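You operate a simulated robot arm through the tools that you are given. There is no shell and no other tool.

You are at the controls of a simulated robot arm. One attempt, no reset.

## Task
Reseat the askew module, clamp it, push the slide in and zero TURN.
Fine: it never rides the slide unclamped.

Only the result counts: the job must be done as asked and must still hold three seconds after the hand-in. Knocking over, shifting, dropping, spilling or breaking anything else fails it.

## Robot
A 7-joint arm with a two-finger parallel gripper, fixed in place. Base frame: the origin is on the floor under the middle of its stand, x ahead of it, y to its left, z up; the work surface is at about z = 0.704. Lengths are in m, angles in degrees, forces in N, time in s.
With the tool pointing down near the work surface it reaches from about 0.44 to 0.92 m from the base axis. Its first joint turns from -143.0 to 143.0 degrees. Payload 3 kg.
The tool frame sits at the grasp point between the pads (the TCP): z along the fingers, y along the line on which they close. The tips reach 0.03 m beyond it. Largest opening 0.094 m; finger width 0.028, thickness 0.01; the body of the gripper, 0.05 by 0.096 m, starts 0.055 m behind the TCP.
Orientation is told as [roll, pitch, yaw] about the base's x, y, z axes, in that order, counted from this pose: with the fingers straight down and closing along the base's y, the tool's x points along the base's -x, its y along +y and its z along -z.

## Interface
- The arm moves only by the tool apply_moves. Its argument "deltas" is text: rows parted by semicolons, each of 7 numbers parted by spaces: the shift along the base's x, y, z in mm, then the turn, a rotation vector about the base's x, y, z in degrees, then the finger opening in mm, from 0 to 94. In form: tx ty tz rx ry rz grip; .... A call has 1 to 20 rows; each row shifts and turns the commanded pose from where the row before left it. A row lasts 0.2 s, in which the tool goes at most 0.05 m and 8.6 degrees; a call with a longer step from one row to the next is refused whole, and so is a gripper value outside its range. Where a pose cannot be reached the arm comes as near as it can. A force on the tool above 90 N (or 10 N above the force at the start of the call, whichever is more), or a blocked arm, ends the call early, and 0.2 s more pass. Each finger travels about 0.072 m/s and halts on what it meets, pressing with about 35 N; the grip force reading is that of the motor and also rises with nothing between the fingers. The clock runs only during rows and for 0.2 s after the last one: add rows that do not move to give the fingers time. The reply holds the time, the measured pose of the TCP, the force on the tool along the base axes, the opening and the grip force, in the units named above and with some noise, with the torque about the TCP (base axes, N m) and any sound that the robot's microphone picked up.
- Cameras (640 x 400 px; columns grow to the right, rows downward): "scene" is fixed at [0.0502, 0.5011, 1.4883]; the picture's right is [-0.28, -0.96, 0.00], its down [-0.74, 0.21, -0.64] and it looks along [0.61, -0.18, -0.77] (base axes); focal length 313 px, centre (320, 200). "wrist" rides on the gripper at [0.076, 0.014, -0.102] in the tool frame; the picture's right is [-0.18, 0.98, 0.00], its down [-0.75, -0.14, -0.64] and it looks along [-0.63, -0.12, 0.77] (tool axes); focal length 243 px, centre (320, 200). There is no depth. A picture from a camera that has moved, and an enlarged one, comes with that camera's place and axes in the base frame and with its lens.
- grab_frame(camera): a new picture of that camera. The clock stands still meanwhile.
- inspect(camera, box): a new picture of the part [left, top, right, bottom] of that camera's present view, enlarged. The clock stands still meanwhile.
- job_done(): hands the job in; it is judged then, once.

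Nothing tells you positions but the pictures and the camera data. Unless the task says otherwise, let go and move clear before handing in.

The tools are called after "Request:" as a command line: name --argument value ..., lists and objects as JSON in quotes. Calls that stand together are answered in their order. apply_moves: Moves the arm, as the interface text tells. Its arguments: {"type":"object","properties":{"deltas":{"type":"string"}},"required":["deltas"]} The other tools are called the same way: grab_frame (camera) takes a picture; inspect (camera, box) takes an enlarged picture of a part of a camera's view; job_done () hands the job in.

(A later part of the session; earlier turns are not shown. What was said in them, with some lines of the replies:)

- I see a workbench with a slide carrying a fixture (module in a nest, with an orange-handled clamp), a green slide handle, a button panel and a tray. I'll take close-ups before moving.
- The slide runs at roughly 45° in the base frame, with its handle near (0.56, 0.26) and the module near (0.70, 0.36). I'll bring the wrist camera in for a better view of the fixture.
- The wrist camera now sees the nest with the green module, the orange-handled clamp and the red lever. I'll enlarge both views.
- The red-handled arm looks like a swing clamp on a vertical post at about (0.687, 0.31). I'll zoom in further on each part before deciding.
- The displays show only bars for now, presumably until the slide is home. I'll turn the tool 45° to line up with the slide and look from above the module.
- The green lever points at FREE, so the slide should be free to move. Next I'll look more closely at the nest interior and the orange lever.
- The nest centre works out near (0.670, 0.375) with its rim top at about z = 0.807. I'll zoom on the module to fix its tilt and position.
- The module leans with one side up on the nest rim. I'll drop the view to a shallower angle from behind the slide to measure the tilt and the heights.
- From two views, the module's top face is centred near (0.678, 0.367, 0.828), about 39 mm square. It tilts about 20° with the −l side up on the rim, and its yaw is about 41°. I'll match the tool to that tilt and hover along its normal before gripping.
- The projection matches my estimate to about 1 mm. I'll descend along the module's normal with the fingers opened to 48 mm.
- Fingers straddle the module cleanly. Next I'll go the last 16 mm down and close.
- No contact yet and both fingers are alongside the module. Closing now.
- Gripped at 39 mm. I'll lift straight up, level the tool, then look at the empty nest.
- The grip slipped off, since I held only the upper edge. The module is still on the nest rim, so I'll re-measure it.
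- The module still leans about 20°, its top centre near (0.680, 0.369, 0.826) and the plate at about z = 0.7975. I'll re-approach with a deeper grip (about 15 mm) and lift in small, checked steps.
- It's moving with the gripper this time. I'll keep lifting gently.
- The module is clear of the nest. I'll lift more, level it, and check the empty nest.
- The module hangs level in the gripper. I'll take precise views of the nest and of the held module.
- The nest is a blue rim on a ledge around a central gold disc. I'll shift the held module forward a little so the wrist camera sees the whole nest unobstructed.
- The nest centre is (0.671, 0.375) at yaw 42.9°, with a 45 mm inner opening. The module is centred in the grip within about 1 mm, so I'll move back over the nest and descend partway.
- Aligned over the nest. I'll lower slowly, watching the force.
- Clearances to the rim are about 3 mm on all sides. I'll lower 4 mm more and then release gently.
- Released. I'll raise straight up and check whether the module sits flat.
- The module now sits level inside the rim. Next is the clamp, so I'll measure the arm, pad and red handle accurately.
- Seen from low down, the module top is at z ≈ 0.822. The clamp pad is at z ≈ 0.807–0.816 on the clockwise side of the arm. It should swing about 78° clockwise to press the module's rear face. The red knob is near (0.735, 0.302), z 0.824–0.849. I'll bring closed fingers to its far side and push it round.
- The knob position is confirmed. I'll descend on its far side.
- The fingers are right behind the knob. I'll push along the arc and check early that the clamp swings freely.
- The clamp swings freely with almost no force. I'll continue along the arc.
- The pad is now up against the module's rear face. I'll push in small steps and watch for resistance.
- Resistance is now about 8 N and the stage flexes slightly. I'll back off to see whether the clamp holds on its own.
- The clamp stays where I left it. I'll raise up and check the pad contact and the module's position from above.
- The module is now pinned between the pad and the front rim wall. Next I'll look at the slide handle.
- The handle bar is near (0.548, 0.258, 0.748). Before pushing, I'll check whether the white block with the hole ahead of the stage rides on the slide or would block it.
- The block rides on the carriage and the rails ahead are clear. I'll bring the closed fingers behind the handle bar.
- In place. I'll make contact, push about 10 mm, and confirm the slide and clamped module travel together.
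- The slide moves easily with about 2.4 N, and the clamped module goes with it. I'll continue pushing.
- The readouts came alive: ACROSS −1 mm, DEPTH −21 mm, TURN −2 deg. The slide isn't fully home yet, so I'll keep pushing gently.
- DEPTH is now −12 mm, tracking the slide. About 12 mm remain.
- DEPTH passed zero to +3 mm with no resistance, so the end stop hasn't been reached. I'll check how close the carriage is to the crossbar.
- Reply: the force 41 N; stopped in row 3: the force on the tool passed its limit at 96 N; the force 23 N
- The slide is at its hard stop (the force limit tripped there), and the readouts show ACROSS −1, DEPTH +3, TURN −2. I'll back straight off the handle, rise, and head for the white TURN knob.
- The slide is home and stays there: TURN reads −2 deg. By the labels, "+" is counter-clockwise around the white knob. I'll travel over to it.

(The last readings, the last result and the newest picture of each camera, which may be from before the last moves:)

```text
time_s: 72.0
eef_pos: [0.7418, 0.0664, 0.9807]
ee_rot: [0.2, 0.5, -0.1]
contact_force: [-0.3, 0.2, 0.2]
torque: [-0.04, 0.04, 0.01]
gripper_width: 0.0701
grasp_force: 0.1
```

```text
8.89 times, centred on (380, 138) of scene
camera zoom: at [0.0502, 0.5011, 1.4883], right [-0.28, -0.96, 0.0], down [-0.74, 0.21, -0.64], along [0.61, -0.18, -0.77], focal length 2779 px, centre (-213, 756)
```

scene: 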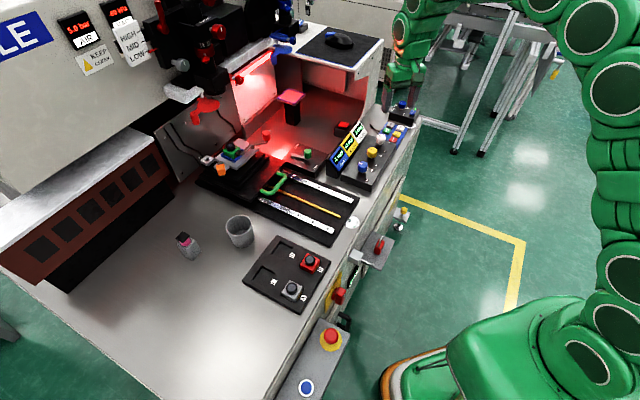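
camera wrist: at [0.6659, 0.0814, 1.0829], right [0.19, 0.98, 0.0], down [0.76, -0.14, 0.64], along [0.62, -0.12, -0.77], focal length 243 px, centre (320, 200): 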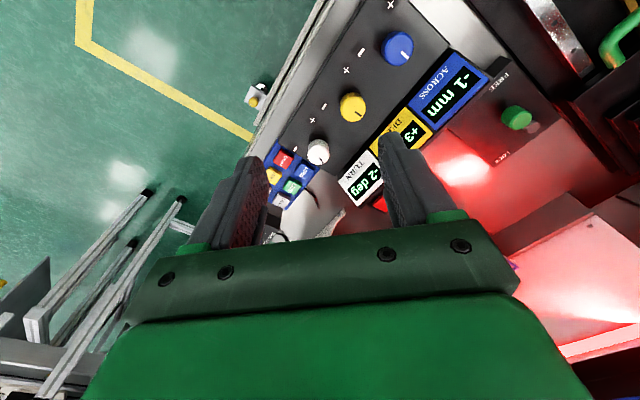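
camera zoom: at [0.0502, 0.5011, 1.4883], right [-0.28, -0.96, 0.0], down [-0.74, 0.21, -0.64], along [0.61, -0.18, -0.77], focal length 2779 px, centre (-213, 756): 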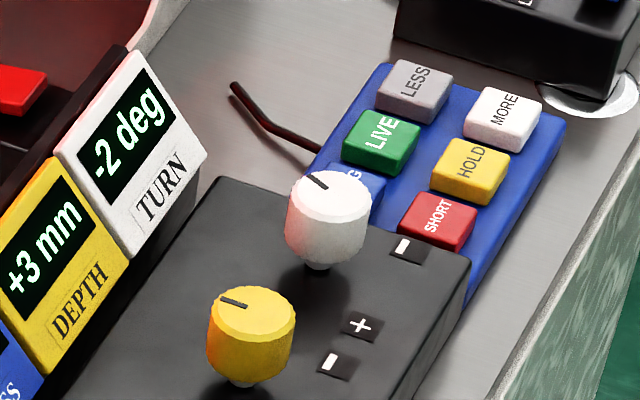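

The white knob is near (0.825, 0.049), top at z ≈ 0.785, about 28 mm across. I'll move above it, level the tool, and look again.

Request:
apply_moves --deltas "20.7 -4.4 0 -0.2 -0.5 0 60; 20.7 -4.3 -10 0 0 0 60; 20.7 -4.3 -40 0 0 0 54; 20.7 -4.4 -45 0 0 0 54; 0 0 0 0 0 0 54"

Request:
grab_frame --camera "wrist"

Request:
inspect --camera "wrist" --box '[250, 90, 390, 230]'

Request:
inspect --camera "scene" --box '[330, 90, 410, 170]'

```text
time_s: 73.2
eef_pos: [0.824, 0.0496, 0.8851]
ee_rot: [-0.1, -0.1, 0.0]
contact_force: [0.3, 0.2, -0.7]
torque: [-0.01, 0.01, 0.02]
gripper_width: 0.0542
grasp_force: 0.0
```

```text
taken
camera wrist: at [0.7474, 0.0638, 0.9868], right [0.18, 0.98, 0.0], down [0.75, -0.14, 0.64], along [0.63, -0.12, -0.77], focal length 243 px, centre (320, 200)
```

wrist: 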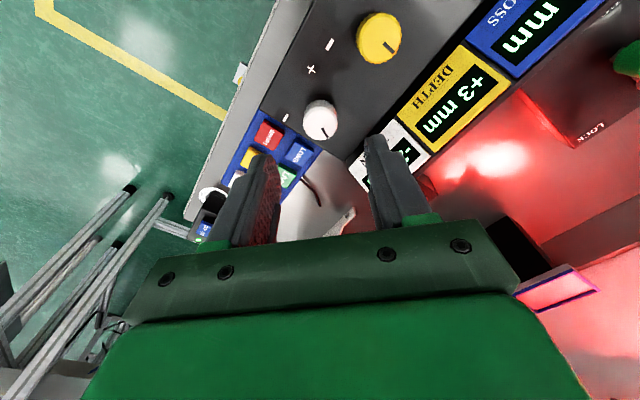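

```text
2.86 times, centred on (320, 160) of wrist
camera zoom: at [0.7474, 0.0638, 0.9868], right [0.18, 0.98, 0.0], down [0.75, -0.14, 0.64], along [0.63, -0.12, -0.77], focal length 693 px, centre (320, 314)
```

zoom: 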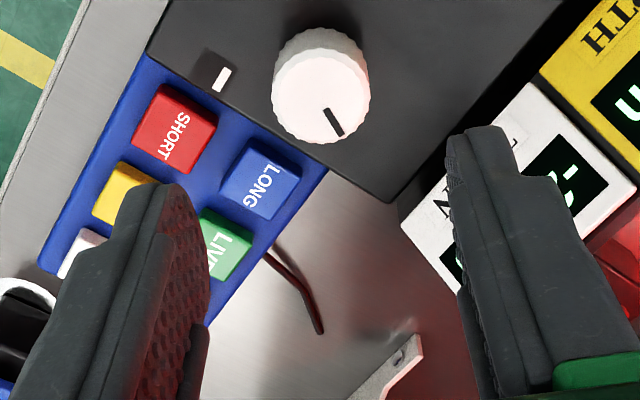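

```text
5.00 times, centred on (370, 130) of scene
camera zoom: at [0.0502, 0.5011, 1.4883], right [-0.28, -0.96, 0.0], down [-0.74, 0.21, -0.64], along [0.61, -0.18, -0.77], focal length 1563 px, centre (70, 550)
```

zoom: 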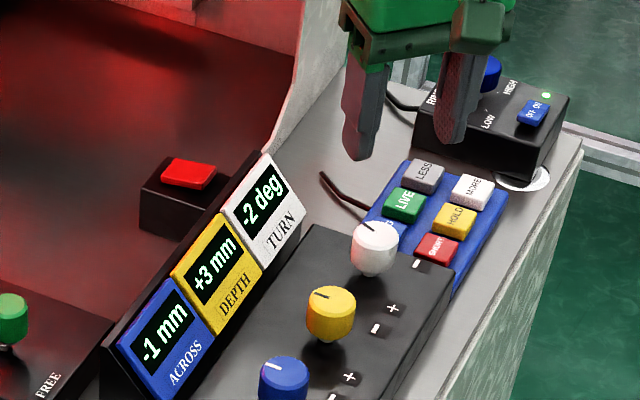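

The knob centre refines to x ≈ 0.833, y ≈ 0.0487. I'll step closer and recheck.

Request:
apply_moves --deltas "4.5 -0.5 -15 0 0 0 54; 4.5 -0.5 -15 0 0 0 54; 0 0 -13 0 0 0 54; 0 0 0 0 0 0 54"

Request:
inspect --camera "wrist" --box '[250, 90, 390, 230]'

Request:
inspect --camera "scene" --box '[340, 100, 410, 160]'

```text
time_s: 74.2
eef_pos: [0.8338, 0.0473, 0.8412]
ee_rot: [0.0, -0.1, 0.0]
contact_force: [-0.5, 0.0, -0.4]
torque: [-0.01, -0.02, -0.01]
gripper_width: 0.0542
grasp_force: 0.0
```

```text
2.86 times, centred on (320, 160) of wrist
camera zoom: at [0.7567, 0.0624, 0.9435], right [0.18, 0.98, 0.0], down [0.75, -0.14, 0.64], along [0.63, -0.12, -0.77], focal length 693 px, centre (320, 314)
```

zoom: 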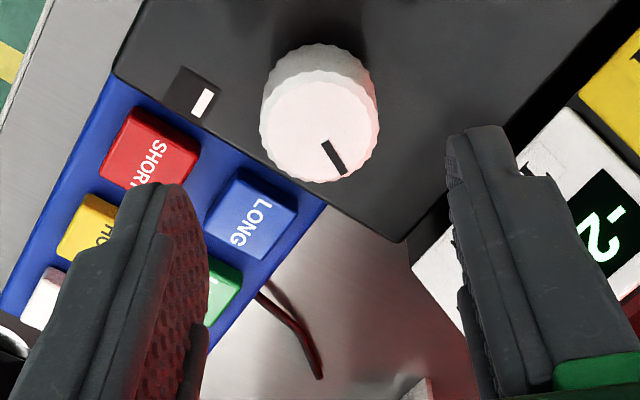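

```text
6.67 times, centred on (375, 130) of scene
camera zoom: at [0.0502, 0.5011, 1.4883], right [-0.28, -0.96, 0.0], down [-0.74, 0.21, -0.64], along [0.61, -0.18, -0.77], focal length 2084 px, centre (-47, 667)
```

zoom: 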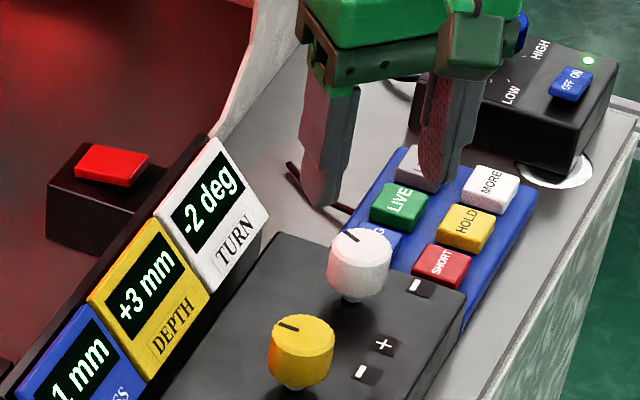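

The knob sits on the tool axis now, with clear space around it. I'll descend and grip it.

Request:
apply_moves --deltas "0 -0.5 -18 0 0 0 54; 0 0 -18 0 0 0 54; 0 0 -10 0 0 0 50; 0 0 -7 0 0 0 46; 0 0 0 0 0 0 46"

Request:
inspect --camera "wrist" --box '[250, 90, 390, 230]'

Request:
inspect --camera "scene" --box '[340, 100, 410, 160]'

```text
time_s: 75.4
eef_pos: [0.8336, 0.0498, 0.7883]
ee_rot: [-0.1, -0.1, 0.0]
contact_force: [0.0, -0.2, -0.8]
torque: [0.04, 0.01, 0.01]
gripper_width: 0.046
grasp_force: 0.1
```

```text
2.86 times, centred on (320, 160) of wrist
camera zoom: at [0.7557, 0.0641, 0.89], right [0.18, 0.98, 0.0], down [0.75, -0.14, 0.64], along [0.63, -0.12, -0.77], focal length 693 px, centre (320, 314)
```

zoom: 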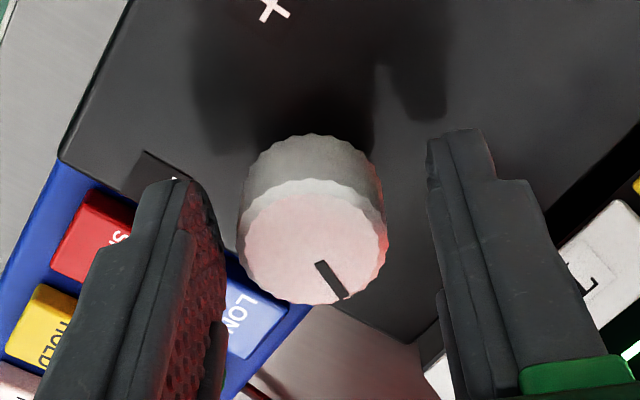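

```text
6.67 times, centred on (375, 130) of scene
camera zoom: at [0.0502, 0.5011, 1.4883], right [-0.28, -0.96, 0.0], down [-0.74, 0.21, -0.64], along [0.61, -0.18, -0.77], focal length 2084 px, centre (-47, 667)
```

zoom: 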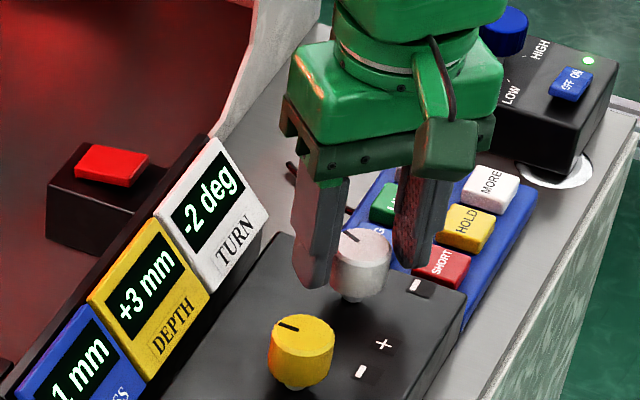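

Knob is centred between the fingers and the TURN display is readable from the scene camera. Closing on it.

Request:
apply_moves --deltas "0 -1.2 0 0 0 0 38; 0 0 0 0 0 0 30; 0 0 0 0 0 0 24; 0 0 0 0 0 0 24"

Request:
inspect --camera "scene" --box '[340, 100, 410, 160]'

```text
time_s: 76.4
eef_pos: [0.8327, 0.0462, 0.7871]
ee_rot: [-0.1, -0.2, -0.1]
contact_force: [0.7, -14.5, -0.4]
torque: [-0.29, -0.02, -0.09]
gripper_width: 0.0316
grasp_force: 44.5
```

```text
6.67 times, centred on (375, 130) of scene
camera zoom: at [0.0502, 0.5011, 1.4883], right [-0.28, -0.96, 0.0], down [-0.74, 0.21, -0.64], along [0.61, -0.18, -0.77], focal length 2084 px, centre (-47, 667)
```

zoom: 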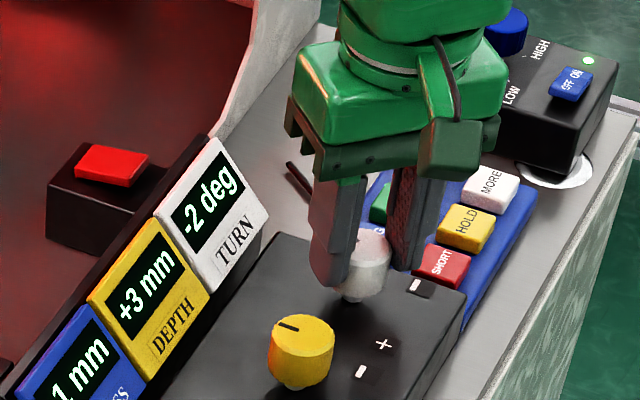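

There's a 14 N sideways load, so the tool is slightly off-centre in y. I'll relieve that first.

Request:
apply_moves --deltas "0 -1 0 0 0 0 24; 0 0 0 0 0 0 24"

```text
time_s: 77.0
eef_pos: [0.833, 0.0466, 0.7876]
ee_rot: [-0.1, 0.0, 0.0]
contact_force: [-0.5, -10.2, -3.5]
torque: [-0.31, -0.15, -0.07]
gripper_width: 0.0318
grasp_force: 45.2
```

Request:
apply_moves --deltas "0 -2 0 0 0 0 24; 0 0 0 0 0 0 24"

Request:
inspect --camera "wrist" --box '[250, 90, 390, 230]'

```text
time_s: 77.6
eef_pos: [0.8331, 0.0457, 0.7872]
ee_rot: [0.0, 0.0, 0.0]
contact_force: [-1.7, 12.3, -8.4]
torque: [0.41, -0.32, 0.11]
gripper_width: 0.0316
grasp_force: 45.2
```

```text
2.86 times, centred on (320, 160) of wrist
camera zoom: at [0.7555, 0.061, 0.8896], right [0.18, 0.98, 0.0], down [0.75, -0.14, 0.64], along [0.63, -0.12, -0.77], focal length 693 px, centre (320, 314)
```

zoom: 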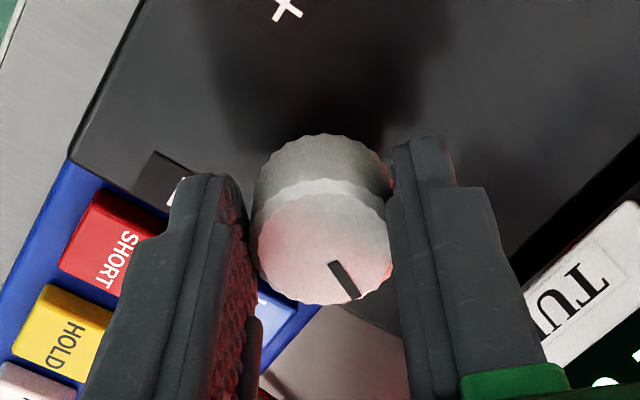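

Request:
apply_moves --deltas "0 1 0 0 0 0 24; 0 0 0 0 0 0 24; 0 0 0 0 0 3 24; 0 0 0 0 0 3 24; 0 0 0 0 0 0 24"

Request:
inspect --camera "scene" --box '[340, 100, 410, 160]'

Request:
inspect --camera "wrist" --box '[250, 90, 390, 230]'

```text
time_s: 78.8
eef_pos: [0.8329, 0.0456, 0.7888]
ee_rot: [-0.1, -0.1, 6.1]
contact_force: [-2.8, 18.8, -7.7]
torque: [0.41, 0.46, 0.08]
gripper_width: 0.0318
grasp_force: 44.9
```

```text
6.67 times, centred on (375, 130) of scene
camera zoom: at [0.0502, 0.5011, 1.4883], right [-0.28, -0.96, 0.0], down [-0.74, 0.21, -0.64], along [0.61, -0.18, -0.77], focal length 2084 px, centre (-47, 667)
```

zoom: 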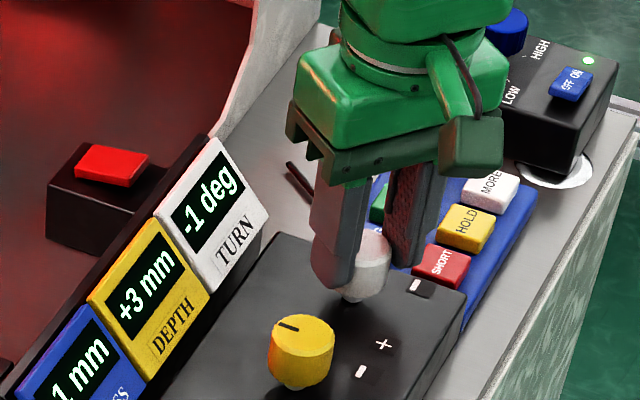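

```text
2.86 times, centred on (320, 160) of wrist
camera zoom: at [0.7545, 0.0526, 0.8896], right [0.08, 1.0, 0.0], down [0.76, -0.06, 0.64], along [0.64, -0.05, -0.77], focal length 693 px, centre (320, 314)
```

zoom: 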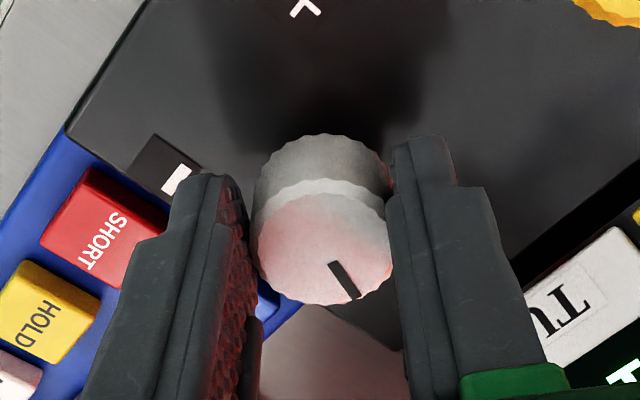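

TURN moved from −2 to −1 with 6° counter-clockwise, so the direction is right. I'll relieve the side load and continue in small steps.

Request:
apply_moves --deltas "0 1.5 0 0 0 0 24; 0 0 0 0 0 0 24"

Request:
apply_moves --deltas "0 0 0 0 0 3 24; 0 0 0 0 0 0 24; 0 0 0 0 0 0 24"

Request:
inspect --camera "scene" --box '[340, 100, 410, 160]'

```text
time_s: 79.4
eef_pos: [0.8324, 0.046, 0.7878]
ee_rot: [0.0, 0.0, 6.0]
contact_force: [-9.0, 9.1, -2.6]
torque: [0.25, 0.65, 0.08]
gripper_width: 0.0318
grasp_force: 45.1
```

```text
time_s: 80.2
eef_pos: [0.8328, 0.0452, 0.7872]
ee_rot: [-0.1, -0.1, 9.0]
contact_force: [-11.9, -2.6, -5.0]
torque: [-0.04, 0.2, -0.02]
gripper_width: 0.0316
grasp_force: 45.5
```

```text
6.67 times, centred on (375, 130) of scene
camera zoom: at [0.0502, 0.5011, 1.4883], right [-0.28, -0.96, 0.0], down [-0.74, 0.21, -0.64], along [0.61, -0.18, -0.77], focal length 2084 px, centre (-47, 667)
```

zoom: 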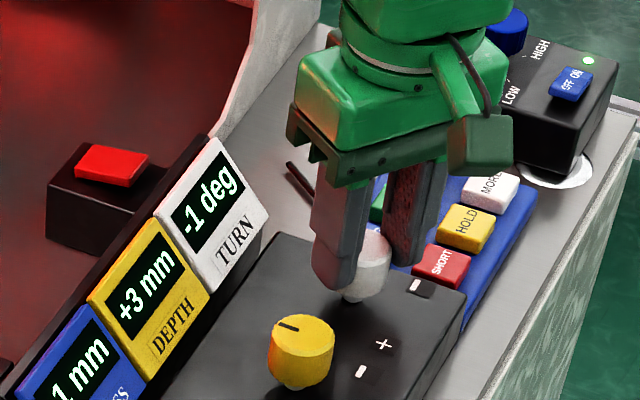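

Request:
apply_moves --deltas "0 0 0 0 0 3 24; 0 0 0 0 0 0 24; 0 0 0 0 0 0 24"

Request:
inspect --camera "scene" --box '[340, 100, 410, 160]'

Request:
apply_moves --deltas "0 0 0 0 0 3 24; 0 0 0 0 0 0 24; 0 0 0 0 0 0 24"

Request:
inspect --camera "scene" --box '[340, 100, 410, 160]'

```text
time_s: 81.0
eef_pos: [0.8333, 0.0452, 0.7878]
ee_rot: [0.0, 0.1, 12.0]
contact_force: [-12.4, -11.5, -7.9]
torque: [-0.31, 0.63, -0.03]
gripper_width: 0.0314
grasp_force: 45.1
```

```text
6.67 times, centred on (375, 130) of scene
camera zoom: at [0.0502, 0.5011, 1.4883], right [-0.28, -0.96, 0.0], down [-0.74, 0.21, -0.64], along [0.61, -0.18, -0.77], focal length 2084 px, centre (-47, 667)
```

zoom: 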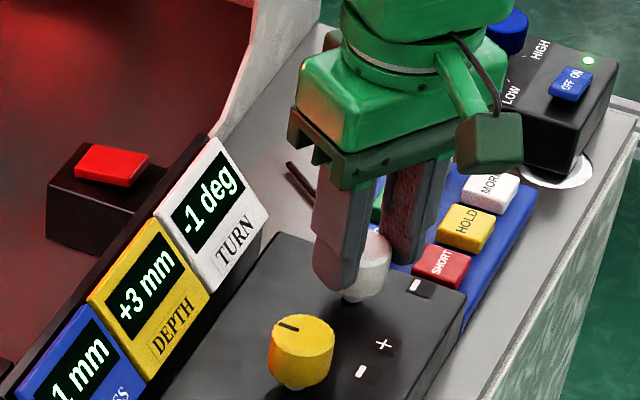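

```text
time_s: 81.8
eef_pos: [0.8321, 0.0453, 0.7878]
ee_rot: [-0.1, 0.1, 15.0]
contact_force: [-12.4, -25.0, -8.3]
torque: [-0.56, 0.4, -0.1]
gripper_width: 0.0318
grasp_force: 45.3
```

```text
6.67 times, centred on (375, 130) of scene
camera zoom: at [0.0502, 0.5011, 1.4883], right [-0.28, -0.96, 0.0], down [-0.74, 0.21, -0.64], along [0.61, -0.18, -0.77], focal length 2084 px, centre (-47, 667)
```

zoom: 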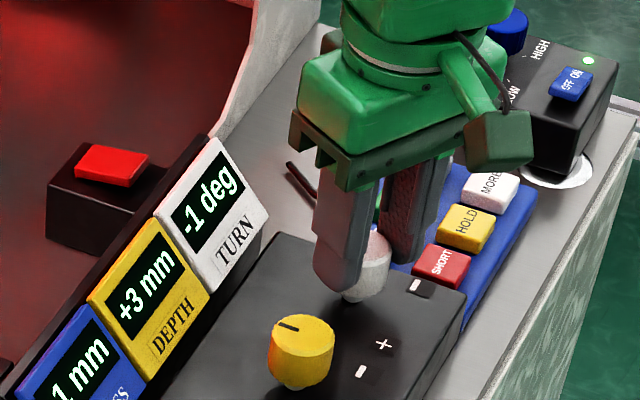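

Request:
apply_moves --deltas "-1 -2 0.5 0 0 0 24; 0 0 0 0 0 0 24"

Request:
inspect --camera "wrist" --box '[250, 90, 390, 230]'

Request:
apply_moves --deltas "0 0 0 0 0 3 24; 0 0 0 0 0 0 24; 0 0 0 0 0 0 24"

Request:
inspect --camera "scene" --box '[340, 100, 410, 160]'

```text
time_s: 82.4
eef_pos: [0.8325, 0.0446, 0.7876]
ee_rot: [0.0, 0.0, 15.0]
contact_force: [9.4, -6.7, -26.2]
torque: [0.11, -0.95, -0.03]
gripper_width: 0.032
grasp_force: 44.8
```

```text
2.86 times, centred on (320, 160) of wrist
camera zoom: at [0.7544, 0.0395, 0.8895], right [-0.08, 1.0, 0.0], down [0.76, 0.06, 0.64], along [0.64, 0.05, -0.77], focal length 693 px, centre (320, 314)
```

zoom: 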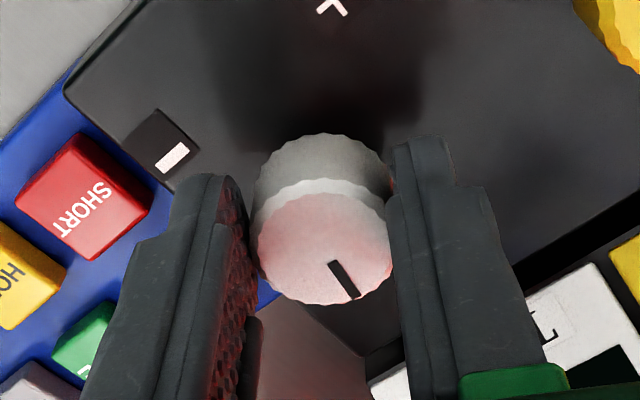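

```text
time_s: 83.2
eef_pos: [0.8321, 0.0442, 0.7874]
ee_rot: [-0.1, -0.1, 18.0]
contact_force: [25.1, -1.8, -31.4]
torque: [0.03, -0.49, -0.02]
gripper_width: 0.0317
grasp_force: 45.4
```

```text
6.67 times, centred on (375, 130) of scene
camera zoom: at [0.0502, 0.5011, 1.4883], right [-0.28, -0.96, 0.0], down [-0.74, 0.21, -0.64], along [0.61, -0.18, -0.77], focal length 2084 px, centre (-47, 667)
```

zoom: 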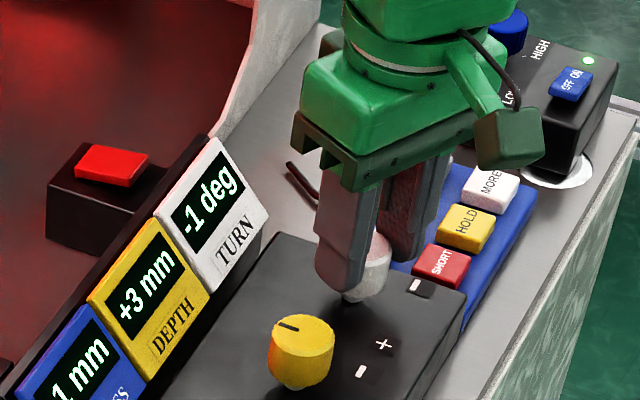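

The knob follows the gripper (pointer fixed relative to the fingers). I'll relieve the load and keep turning.

Request:
apply_moves --deltas "1.2 0 -1 0 0 0 24; 0 0 0 0 0 0 24; 0 0 0 0 0 3 24; 0 0 0 0 0 0 24; 0 0 0 0 0 0 24"

Request:
inspect --camera "scene" --box '[340, 100, 410, 160]'

```text
time_s: 84.4
eef_pos: [0.8327, 0.0449, 0.789]
ee_rot: [-0.1, -0.1, 21.1]
contact_force: [-10.7, -4.0, 19.0]
torque: [-0.31, 0.97, 0.01]
gripper_width: 0.0316
grasp_force: 45.1
```

```text
6.67 times, centred on (375, 130) of scene
camera zoom: at [0.0502, 0.5011, 1.4883], right [-0.28, -0.96, 0.0], down [-0.74, 0.21, -0.64], along [0.61, -0.18, -0.77], focal length 2084 px, centre (-47, 667)
```

zoom: 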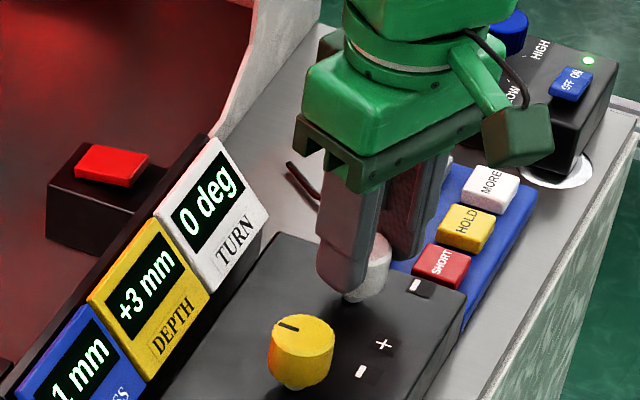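

TURN reads 0 now. To centre within the zero band, I'll find where it would turn over and then settle midway.

Request:
apply_moves --deltas "-0.5 0 0.5 0 0 3 24; 0 0 0 0 0 0 24; 0 0 0 0 0 3 24; 0 0 0 0 0 0 24; 0 0 0 0 0 0 24"

Request:
inspect --camera "scene" --box '[340, 100, 410, 160]'

Request:
apply_moves --deltas "0 0 0 0 0 3 24; 0 0 0 0 0 0 24; 0 0 0 0 0 0 24"

Request:
inspect --camera "scene" --box '[340, 100, 410, 160]'

```text
time_s: 85.6
eef_pos: [0.8333, 0.0443, 0.7885]
ee_rot: [-0.1, -0.1, 27.0]
contact_force: [11.9, -10.1, -0.2]
torque: [0.11, -1.03, -0.1]
gripper_width: 0.0315
grasp_force: 45.3
```

```text
6.67 times, centred on (375, 130) of scene
camera zoom: at [0.0502, 0.5011, 1.4883], right [-0.28, -0.96, 0.0], down [-0.74, 0.21, -0.64], along [0.61, -0.18, -0.77], focal length 2084 px, centre (-47, 667)
```

zoom: 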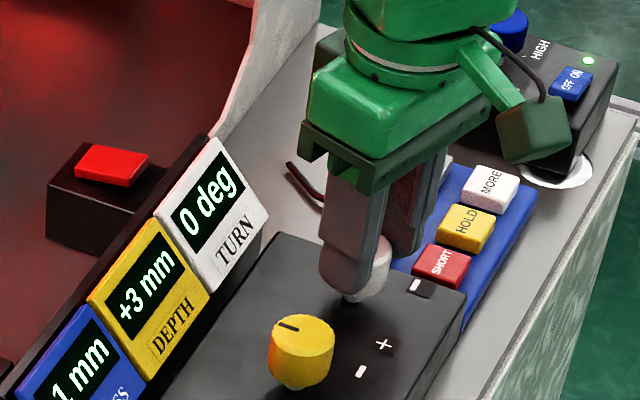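

```text
time_s: 86.4
eef_pos: [0.8322, 0.0429, 0.7877]
ee_rot: [-0.1, -0.1, 29.9]
contact_force: [24.0, -16.4, -0.9]
torque: [-0.51, -0.5, -0.14]
gripper_width: 0.0316
grasp_force: 44.9
```

```text
6.67 times, centred on (375, 130) of scene
camera zoom: at [0.0502, 0.5011, 1.4883], right [-0.28, -0.96, 0.0], down [-0.74, 0.21, -0.64], along [0.61, -0.18, -0.77], focal length 2084 px, centre (-47, 667)
```

zoom: 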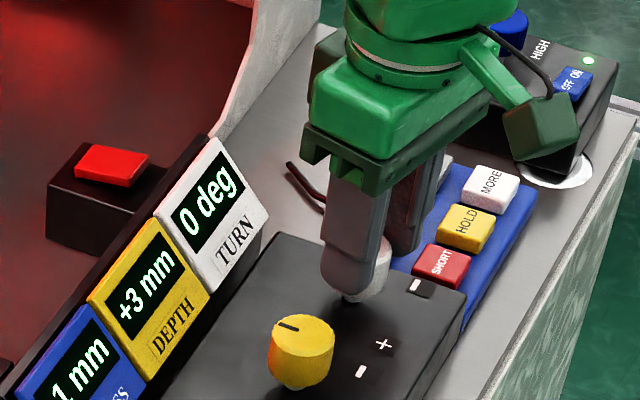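

Request:
apply_moves --deltas "1.2 -1 0 0 0 0 24; 0 0 0 0 0 3 24; 0 0 0 0 0 0 24; 0 0 0 0 0 0 24"

Request:
inspect --camera "scene" --box '[340, 100, 410, 160]'

Request:
apply_moves --deltas "0 0 0 0 0 3 24; 0 0 0 0 0 0 24; 0 0 0 0 0 0 24"

Request:
inspect --camera "scene" --box '[340, 100, 410, 160]'

```text
time_s: 87.4
eef_pos: [0.8326, 0.0424, 0.7879]
ee_rot: [0.0, 0.0, 33.0]
contact_force: [-10.5, -15.9, 24.5]
torque: [-0.73, 0.73, -0.06]
gripper_width: 0.0318
grasp_force: 45.9
```

```text
6.67 times, centred on (375, 130) of scene
camera zoom: at [0.0502, 0.5011, 1.4883], right [-0.28, -0.96, 0.0], down [-0.74, 0.21, -0.64], along [0.61, -0.18, -0.77], focal length 2084 px, centre (-47, 667)
```

zoom: 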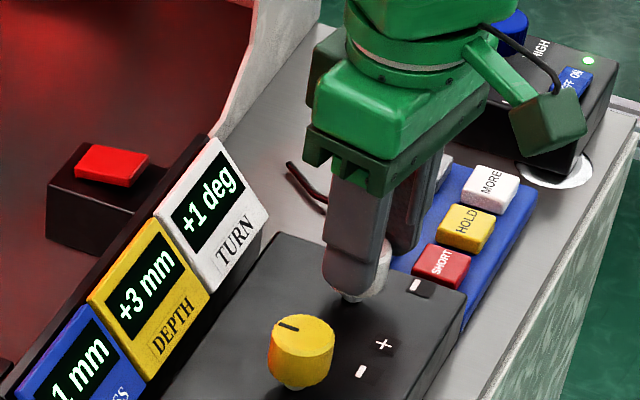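

```text
time_s: 88.2
eef_pos: [0.8329, 0.0435, 0.7887]
ee_rot: [-0.2, -0.1, 36.1]
contact_force: [-16.1, -16.6, 23.6]
torque: [-0.46, 0.5, -0.01]
gripper_width: 0.0319
grasp_force: 44.9
```

```text
6.67 times, centred on (375, 130) of scene
camera zoom: at [0.0502, 0.5011, 1.4883], right [-0.28, -0.96, 0.0], down [-0.74, 0.21, -0.64], along [0.61, -0.18, -0.77], focal length 2084 px, centre (-47, 667)
```

zoom: 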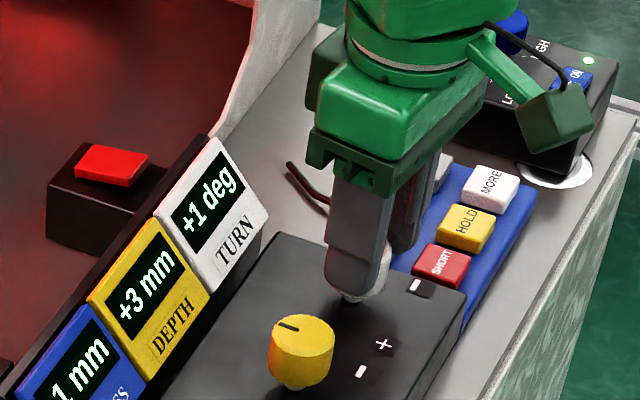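

The zero band spans about 19.5° to 31.5° of knob angle, so its centre is near 25.5°. I'll turn back 10.5°.

Request:
apply_moves --deltas "-0.8 -1 0.6 0 0 -3.5 24; 0 0 0 0 0 -3.5 24; 0 0 0 0 0 -3.5 24; 0 0 0 0 0 0 24; 0 0 0 0 0 0 24"

Request:
inspect --camera "scene" --box '[340, 100, 410, 160]'

Request:
inspect --camera "wrist" --box '[250, 90, 390, 230]'

```text
time_s: 89.4
eef_pos: [0.8308, 0.0436, 0.7886]
ee_rot: [-0.1, 0.0, 25.5]
contact_force: [9.6, 17.1, -0.9]
torque: [1.01, -1.09, 0.06]
gripper_width: 0.0318
grasp_force: 45.3
```

```text
6.67 times, centred on (375, 130) of scene
camera zoom: at [0.0502, 0.5011, 1.4883], right [-0.28, -0.96, 0.0], down [-0.74, 0.21, -0.64], along [0.61, -0.18, -0.77], focal length 2084 px, centre (-47, 667)
```

zoom: 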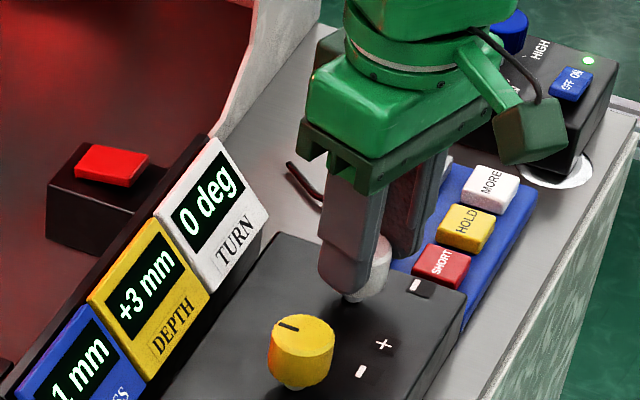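

```text
2.86 times, centred on (320, 160) of wrist
camera zoom: at [0.7568, 0.0244, 0.8901], right [-0.26, 0.97, 0.0], down [0.74, 0.2, 0.64], along [0.62, 0.16, -0.77], focal length 693 px, centre (320, 314)
```

zoom: 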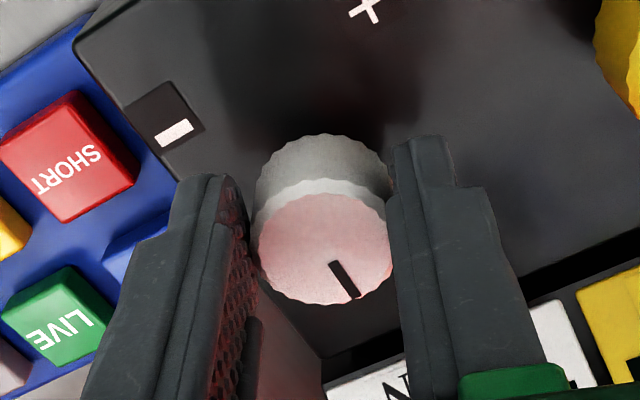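

TURN reads 0 at mid-band. I'll relieve the side load, open the fingers and check that the reading holds.

Request:
apply_moves --deltas "0.5 1 0 0 0 0 24; 0 0 0 0 0 0 24; 0 0 0 0 0 0 24"

Request:
apply_moves --deltas "0 0 0 0 0 0 34; 0 0 0 0 0 0 42; 0 0 0 0 0 0 48; 0 0 0 0 0 0 48"

Request:
inspect --camera "scene" --box '[340, 100, 410, 160]'

Request:
inspect --camera "wrist" --box '[250, 90, 390, 230]'

```text
time_s: 90.2
eef_pos: [0.8315, 0.0451, 0.7879]
ee_rot: [-0.1, 0.0, 25.4]
contact_force: [4.9, 19.8, 1.4]
torque: [0.42, 0.17, 0.1]
gripper_width: 0.0316
grasp_force: 45.0
```

```text
time_s: 91.2
eef_pos: [0.832, 0.0438, 0.788]
ee_rot: [-0.1, 0.0, 25.5]
contact_force: [0.5, 0.1, -0.7]
torque: [0.01, -0.01, 0.0]
gripper_width: 0.0479
grasp_force: 0.1
```

```text
6.67 times, centred on (375, 130) of scene
camera zoom: at [0.0502, 0.5011, 1.4883], right [-0.28, -0.96, 0.0], down [-0.74, 0.21, -0.64], along [0.61, -0.18, -0.77], focal length 2084 px, centre (-47, 667)
```

zoom: 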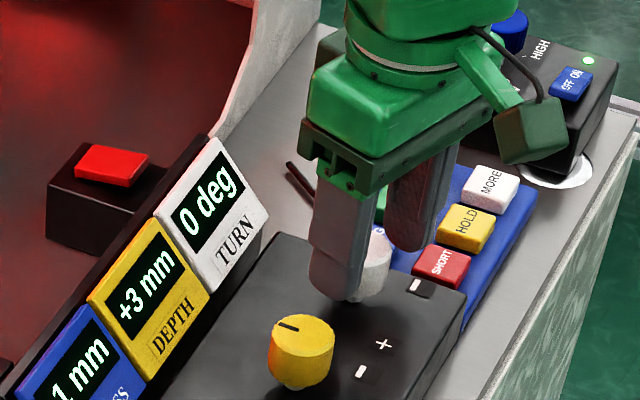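

```text
2.86 times, centred on (320, 160) of wrist
camera zoom: at [0.757, 0.0238, 0.8902], right [-0.26, 0.97, 0.0], down [0.74, 0.2, 0.64], along [0.62, 0.16, -0.77], focal length 693 px, centre (320, 314)
```

zoom: 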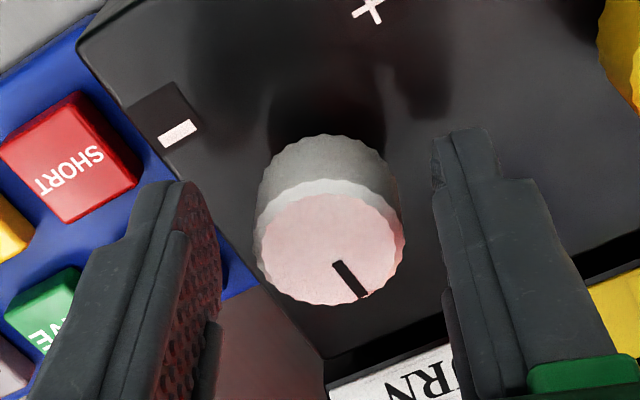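

Reading holds at 0 deg after release. I'll rise straight up and check everything.

Request:
apply_moves --deltas "0 0 15 0 0 0 54; 0 0 35 0 0 0 54; 0 0 45 0 0 0 54; 0 0 45 0 0 0 54; 0 0 45 0 0 0 54; -30 0 20 0 0 0 54; -40 0 0 0 0 0 54; -40 0 0 0 0 0 54; 0 0 0 0 0 0 54"

Request:
grab_frame --camera "scene"

Request:
inspect --camera "scene" --box '[325, 100, 405, 170]'

Request:
inspect --camera "scene" --box '[200, 125, 280, 195]'

```text
time_s: 93.2
eef_pos: [0.724, 0.0432, 0.9939]
ee_rot: [-0.1, 0.1, 25.5]
contact_force: [0.6, 0.8, 0.5]
torque: [0.02, 0.02, -0.01]
gripper_width: 0.054
grasp_force: 0.1
```

```text
taken
```

scene: 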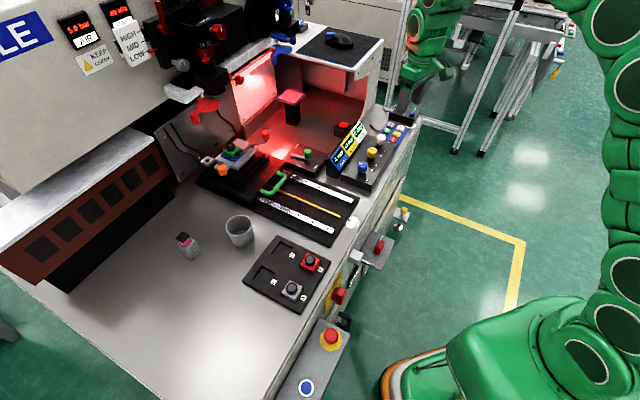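

```text
5.71 times, centred on (365, 135) of scene
camera zoom: at [0.0502, 0.5011, 1.4883], right [-0.28, -0.96, 0.0], down [-0.74, 0.21, -0.64], along [0.61, -0.18, -0.77], focal length 1787 px, centre (63, 571)
```

zoom: 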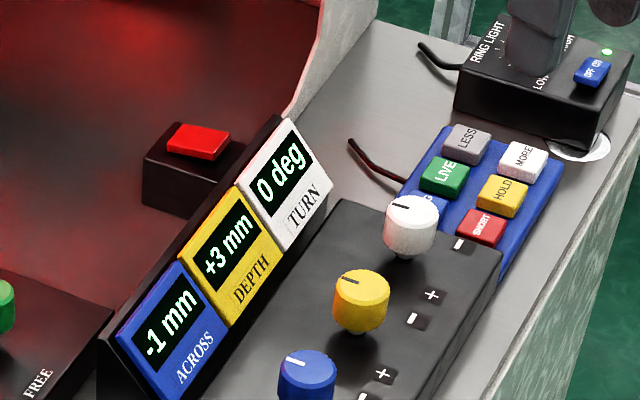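

```text
5.71 times, centred on (240, 160) of scene
camera zoom: at [0.0502, 0.5011, 1.4883], right [-0.28, -0.96, 0.0], down [-0.74, 0.21, -0.64], along [0.61, -0.18, -0.77], focal length 1787 px, centre (777, 429)
```

zoom: 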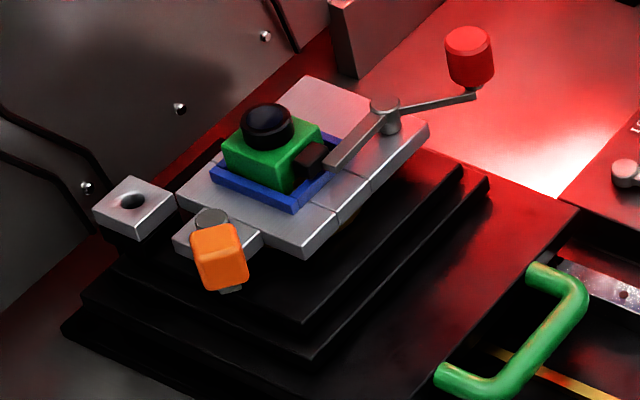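

TURN 0, slide home. One more close look at the clamp pad against the module before handing in.

Request:
inspect --camera "scene" --box '[225, 138, 260, 165]'

Request:
grab_frame --camera "wrist"

```text
14.81 times, centred on (242, 152) of scene
camera zoom: at [0.0502, 0.5011, 1.4883], right [-0.28, -0.96, 0.0], down [-0.74, 0.21, -0.64], along [0.61, -0.18, -0.77], focal length 4632 px, centre (1468, 918)
```

zoom: 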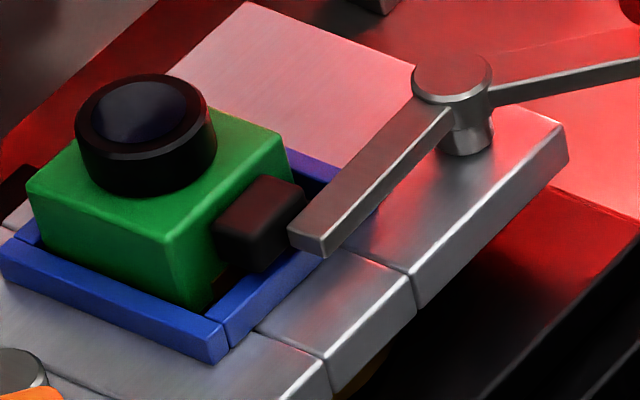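

```text
taken
camera wrist: at [0.647, 0.0231, 1.0962], right [-0.26, 0.97, 0.0], down [0.74, 0.2, 0.64], along [0.62, 0.16, -0.77], focal length 243 px, centre (320, 200)
```

wrist: 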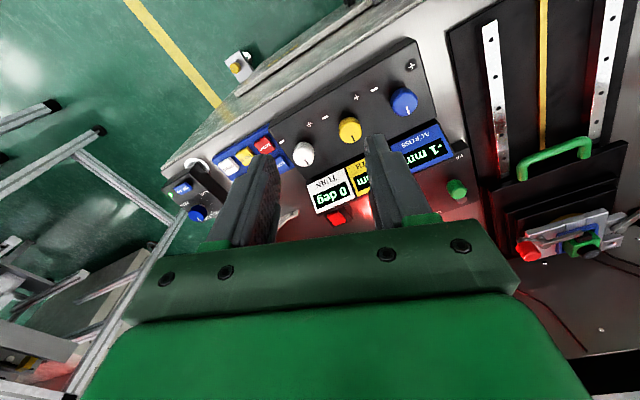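

The module is seated, with the clamp pad hard against it. The slide is at its stop, TURN reads 0 deg, and the gripper is clear. Handing in.

Request:
job_done

```text
The job is handed in.
```

I reseated and clamped the module, pushed the slide in to its stop, and TURN now reads 0 deg. The job is handed in, but I don't have the verdict yet.

- **Module:** my first grip slipped off and the module stayed on the nest rim. The second, deeper grip lifted it clear, and it now sits flat inside the blue rim.
- **Clamp:** I swung the red-handled clamp until its pad pressed the module against the front rim wall. I did this before moving the slide, so the module never rode unclamped. There was no click or other sign that it latched. I judged it closed because the pad stayed against the module after I let go.
- **Slide:** it moved in freely and stopped hard at the end. The last push passed the force limit (96 N), which ended that move.
- **TURN:** it started at −2 deg. I set the knob to the middle of the range that reads 0, and the reading held after I released it.

The other displays read ACROSS −1 mm and DEPTH +3 mm, which I left because the task only asked for TURN. I also left the slide's green lever at FREE.
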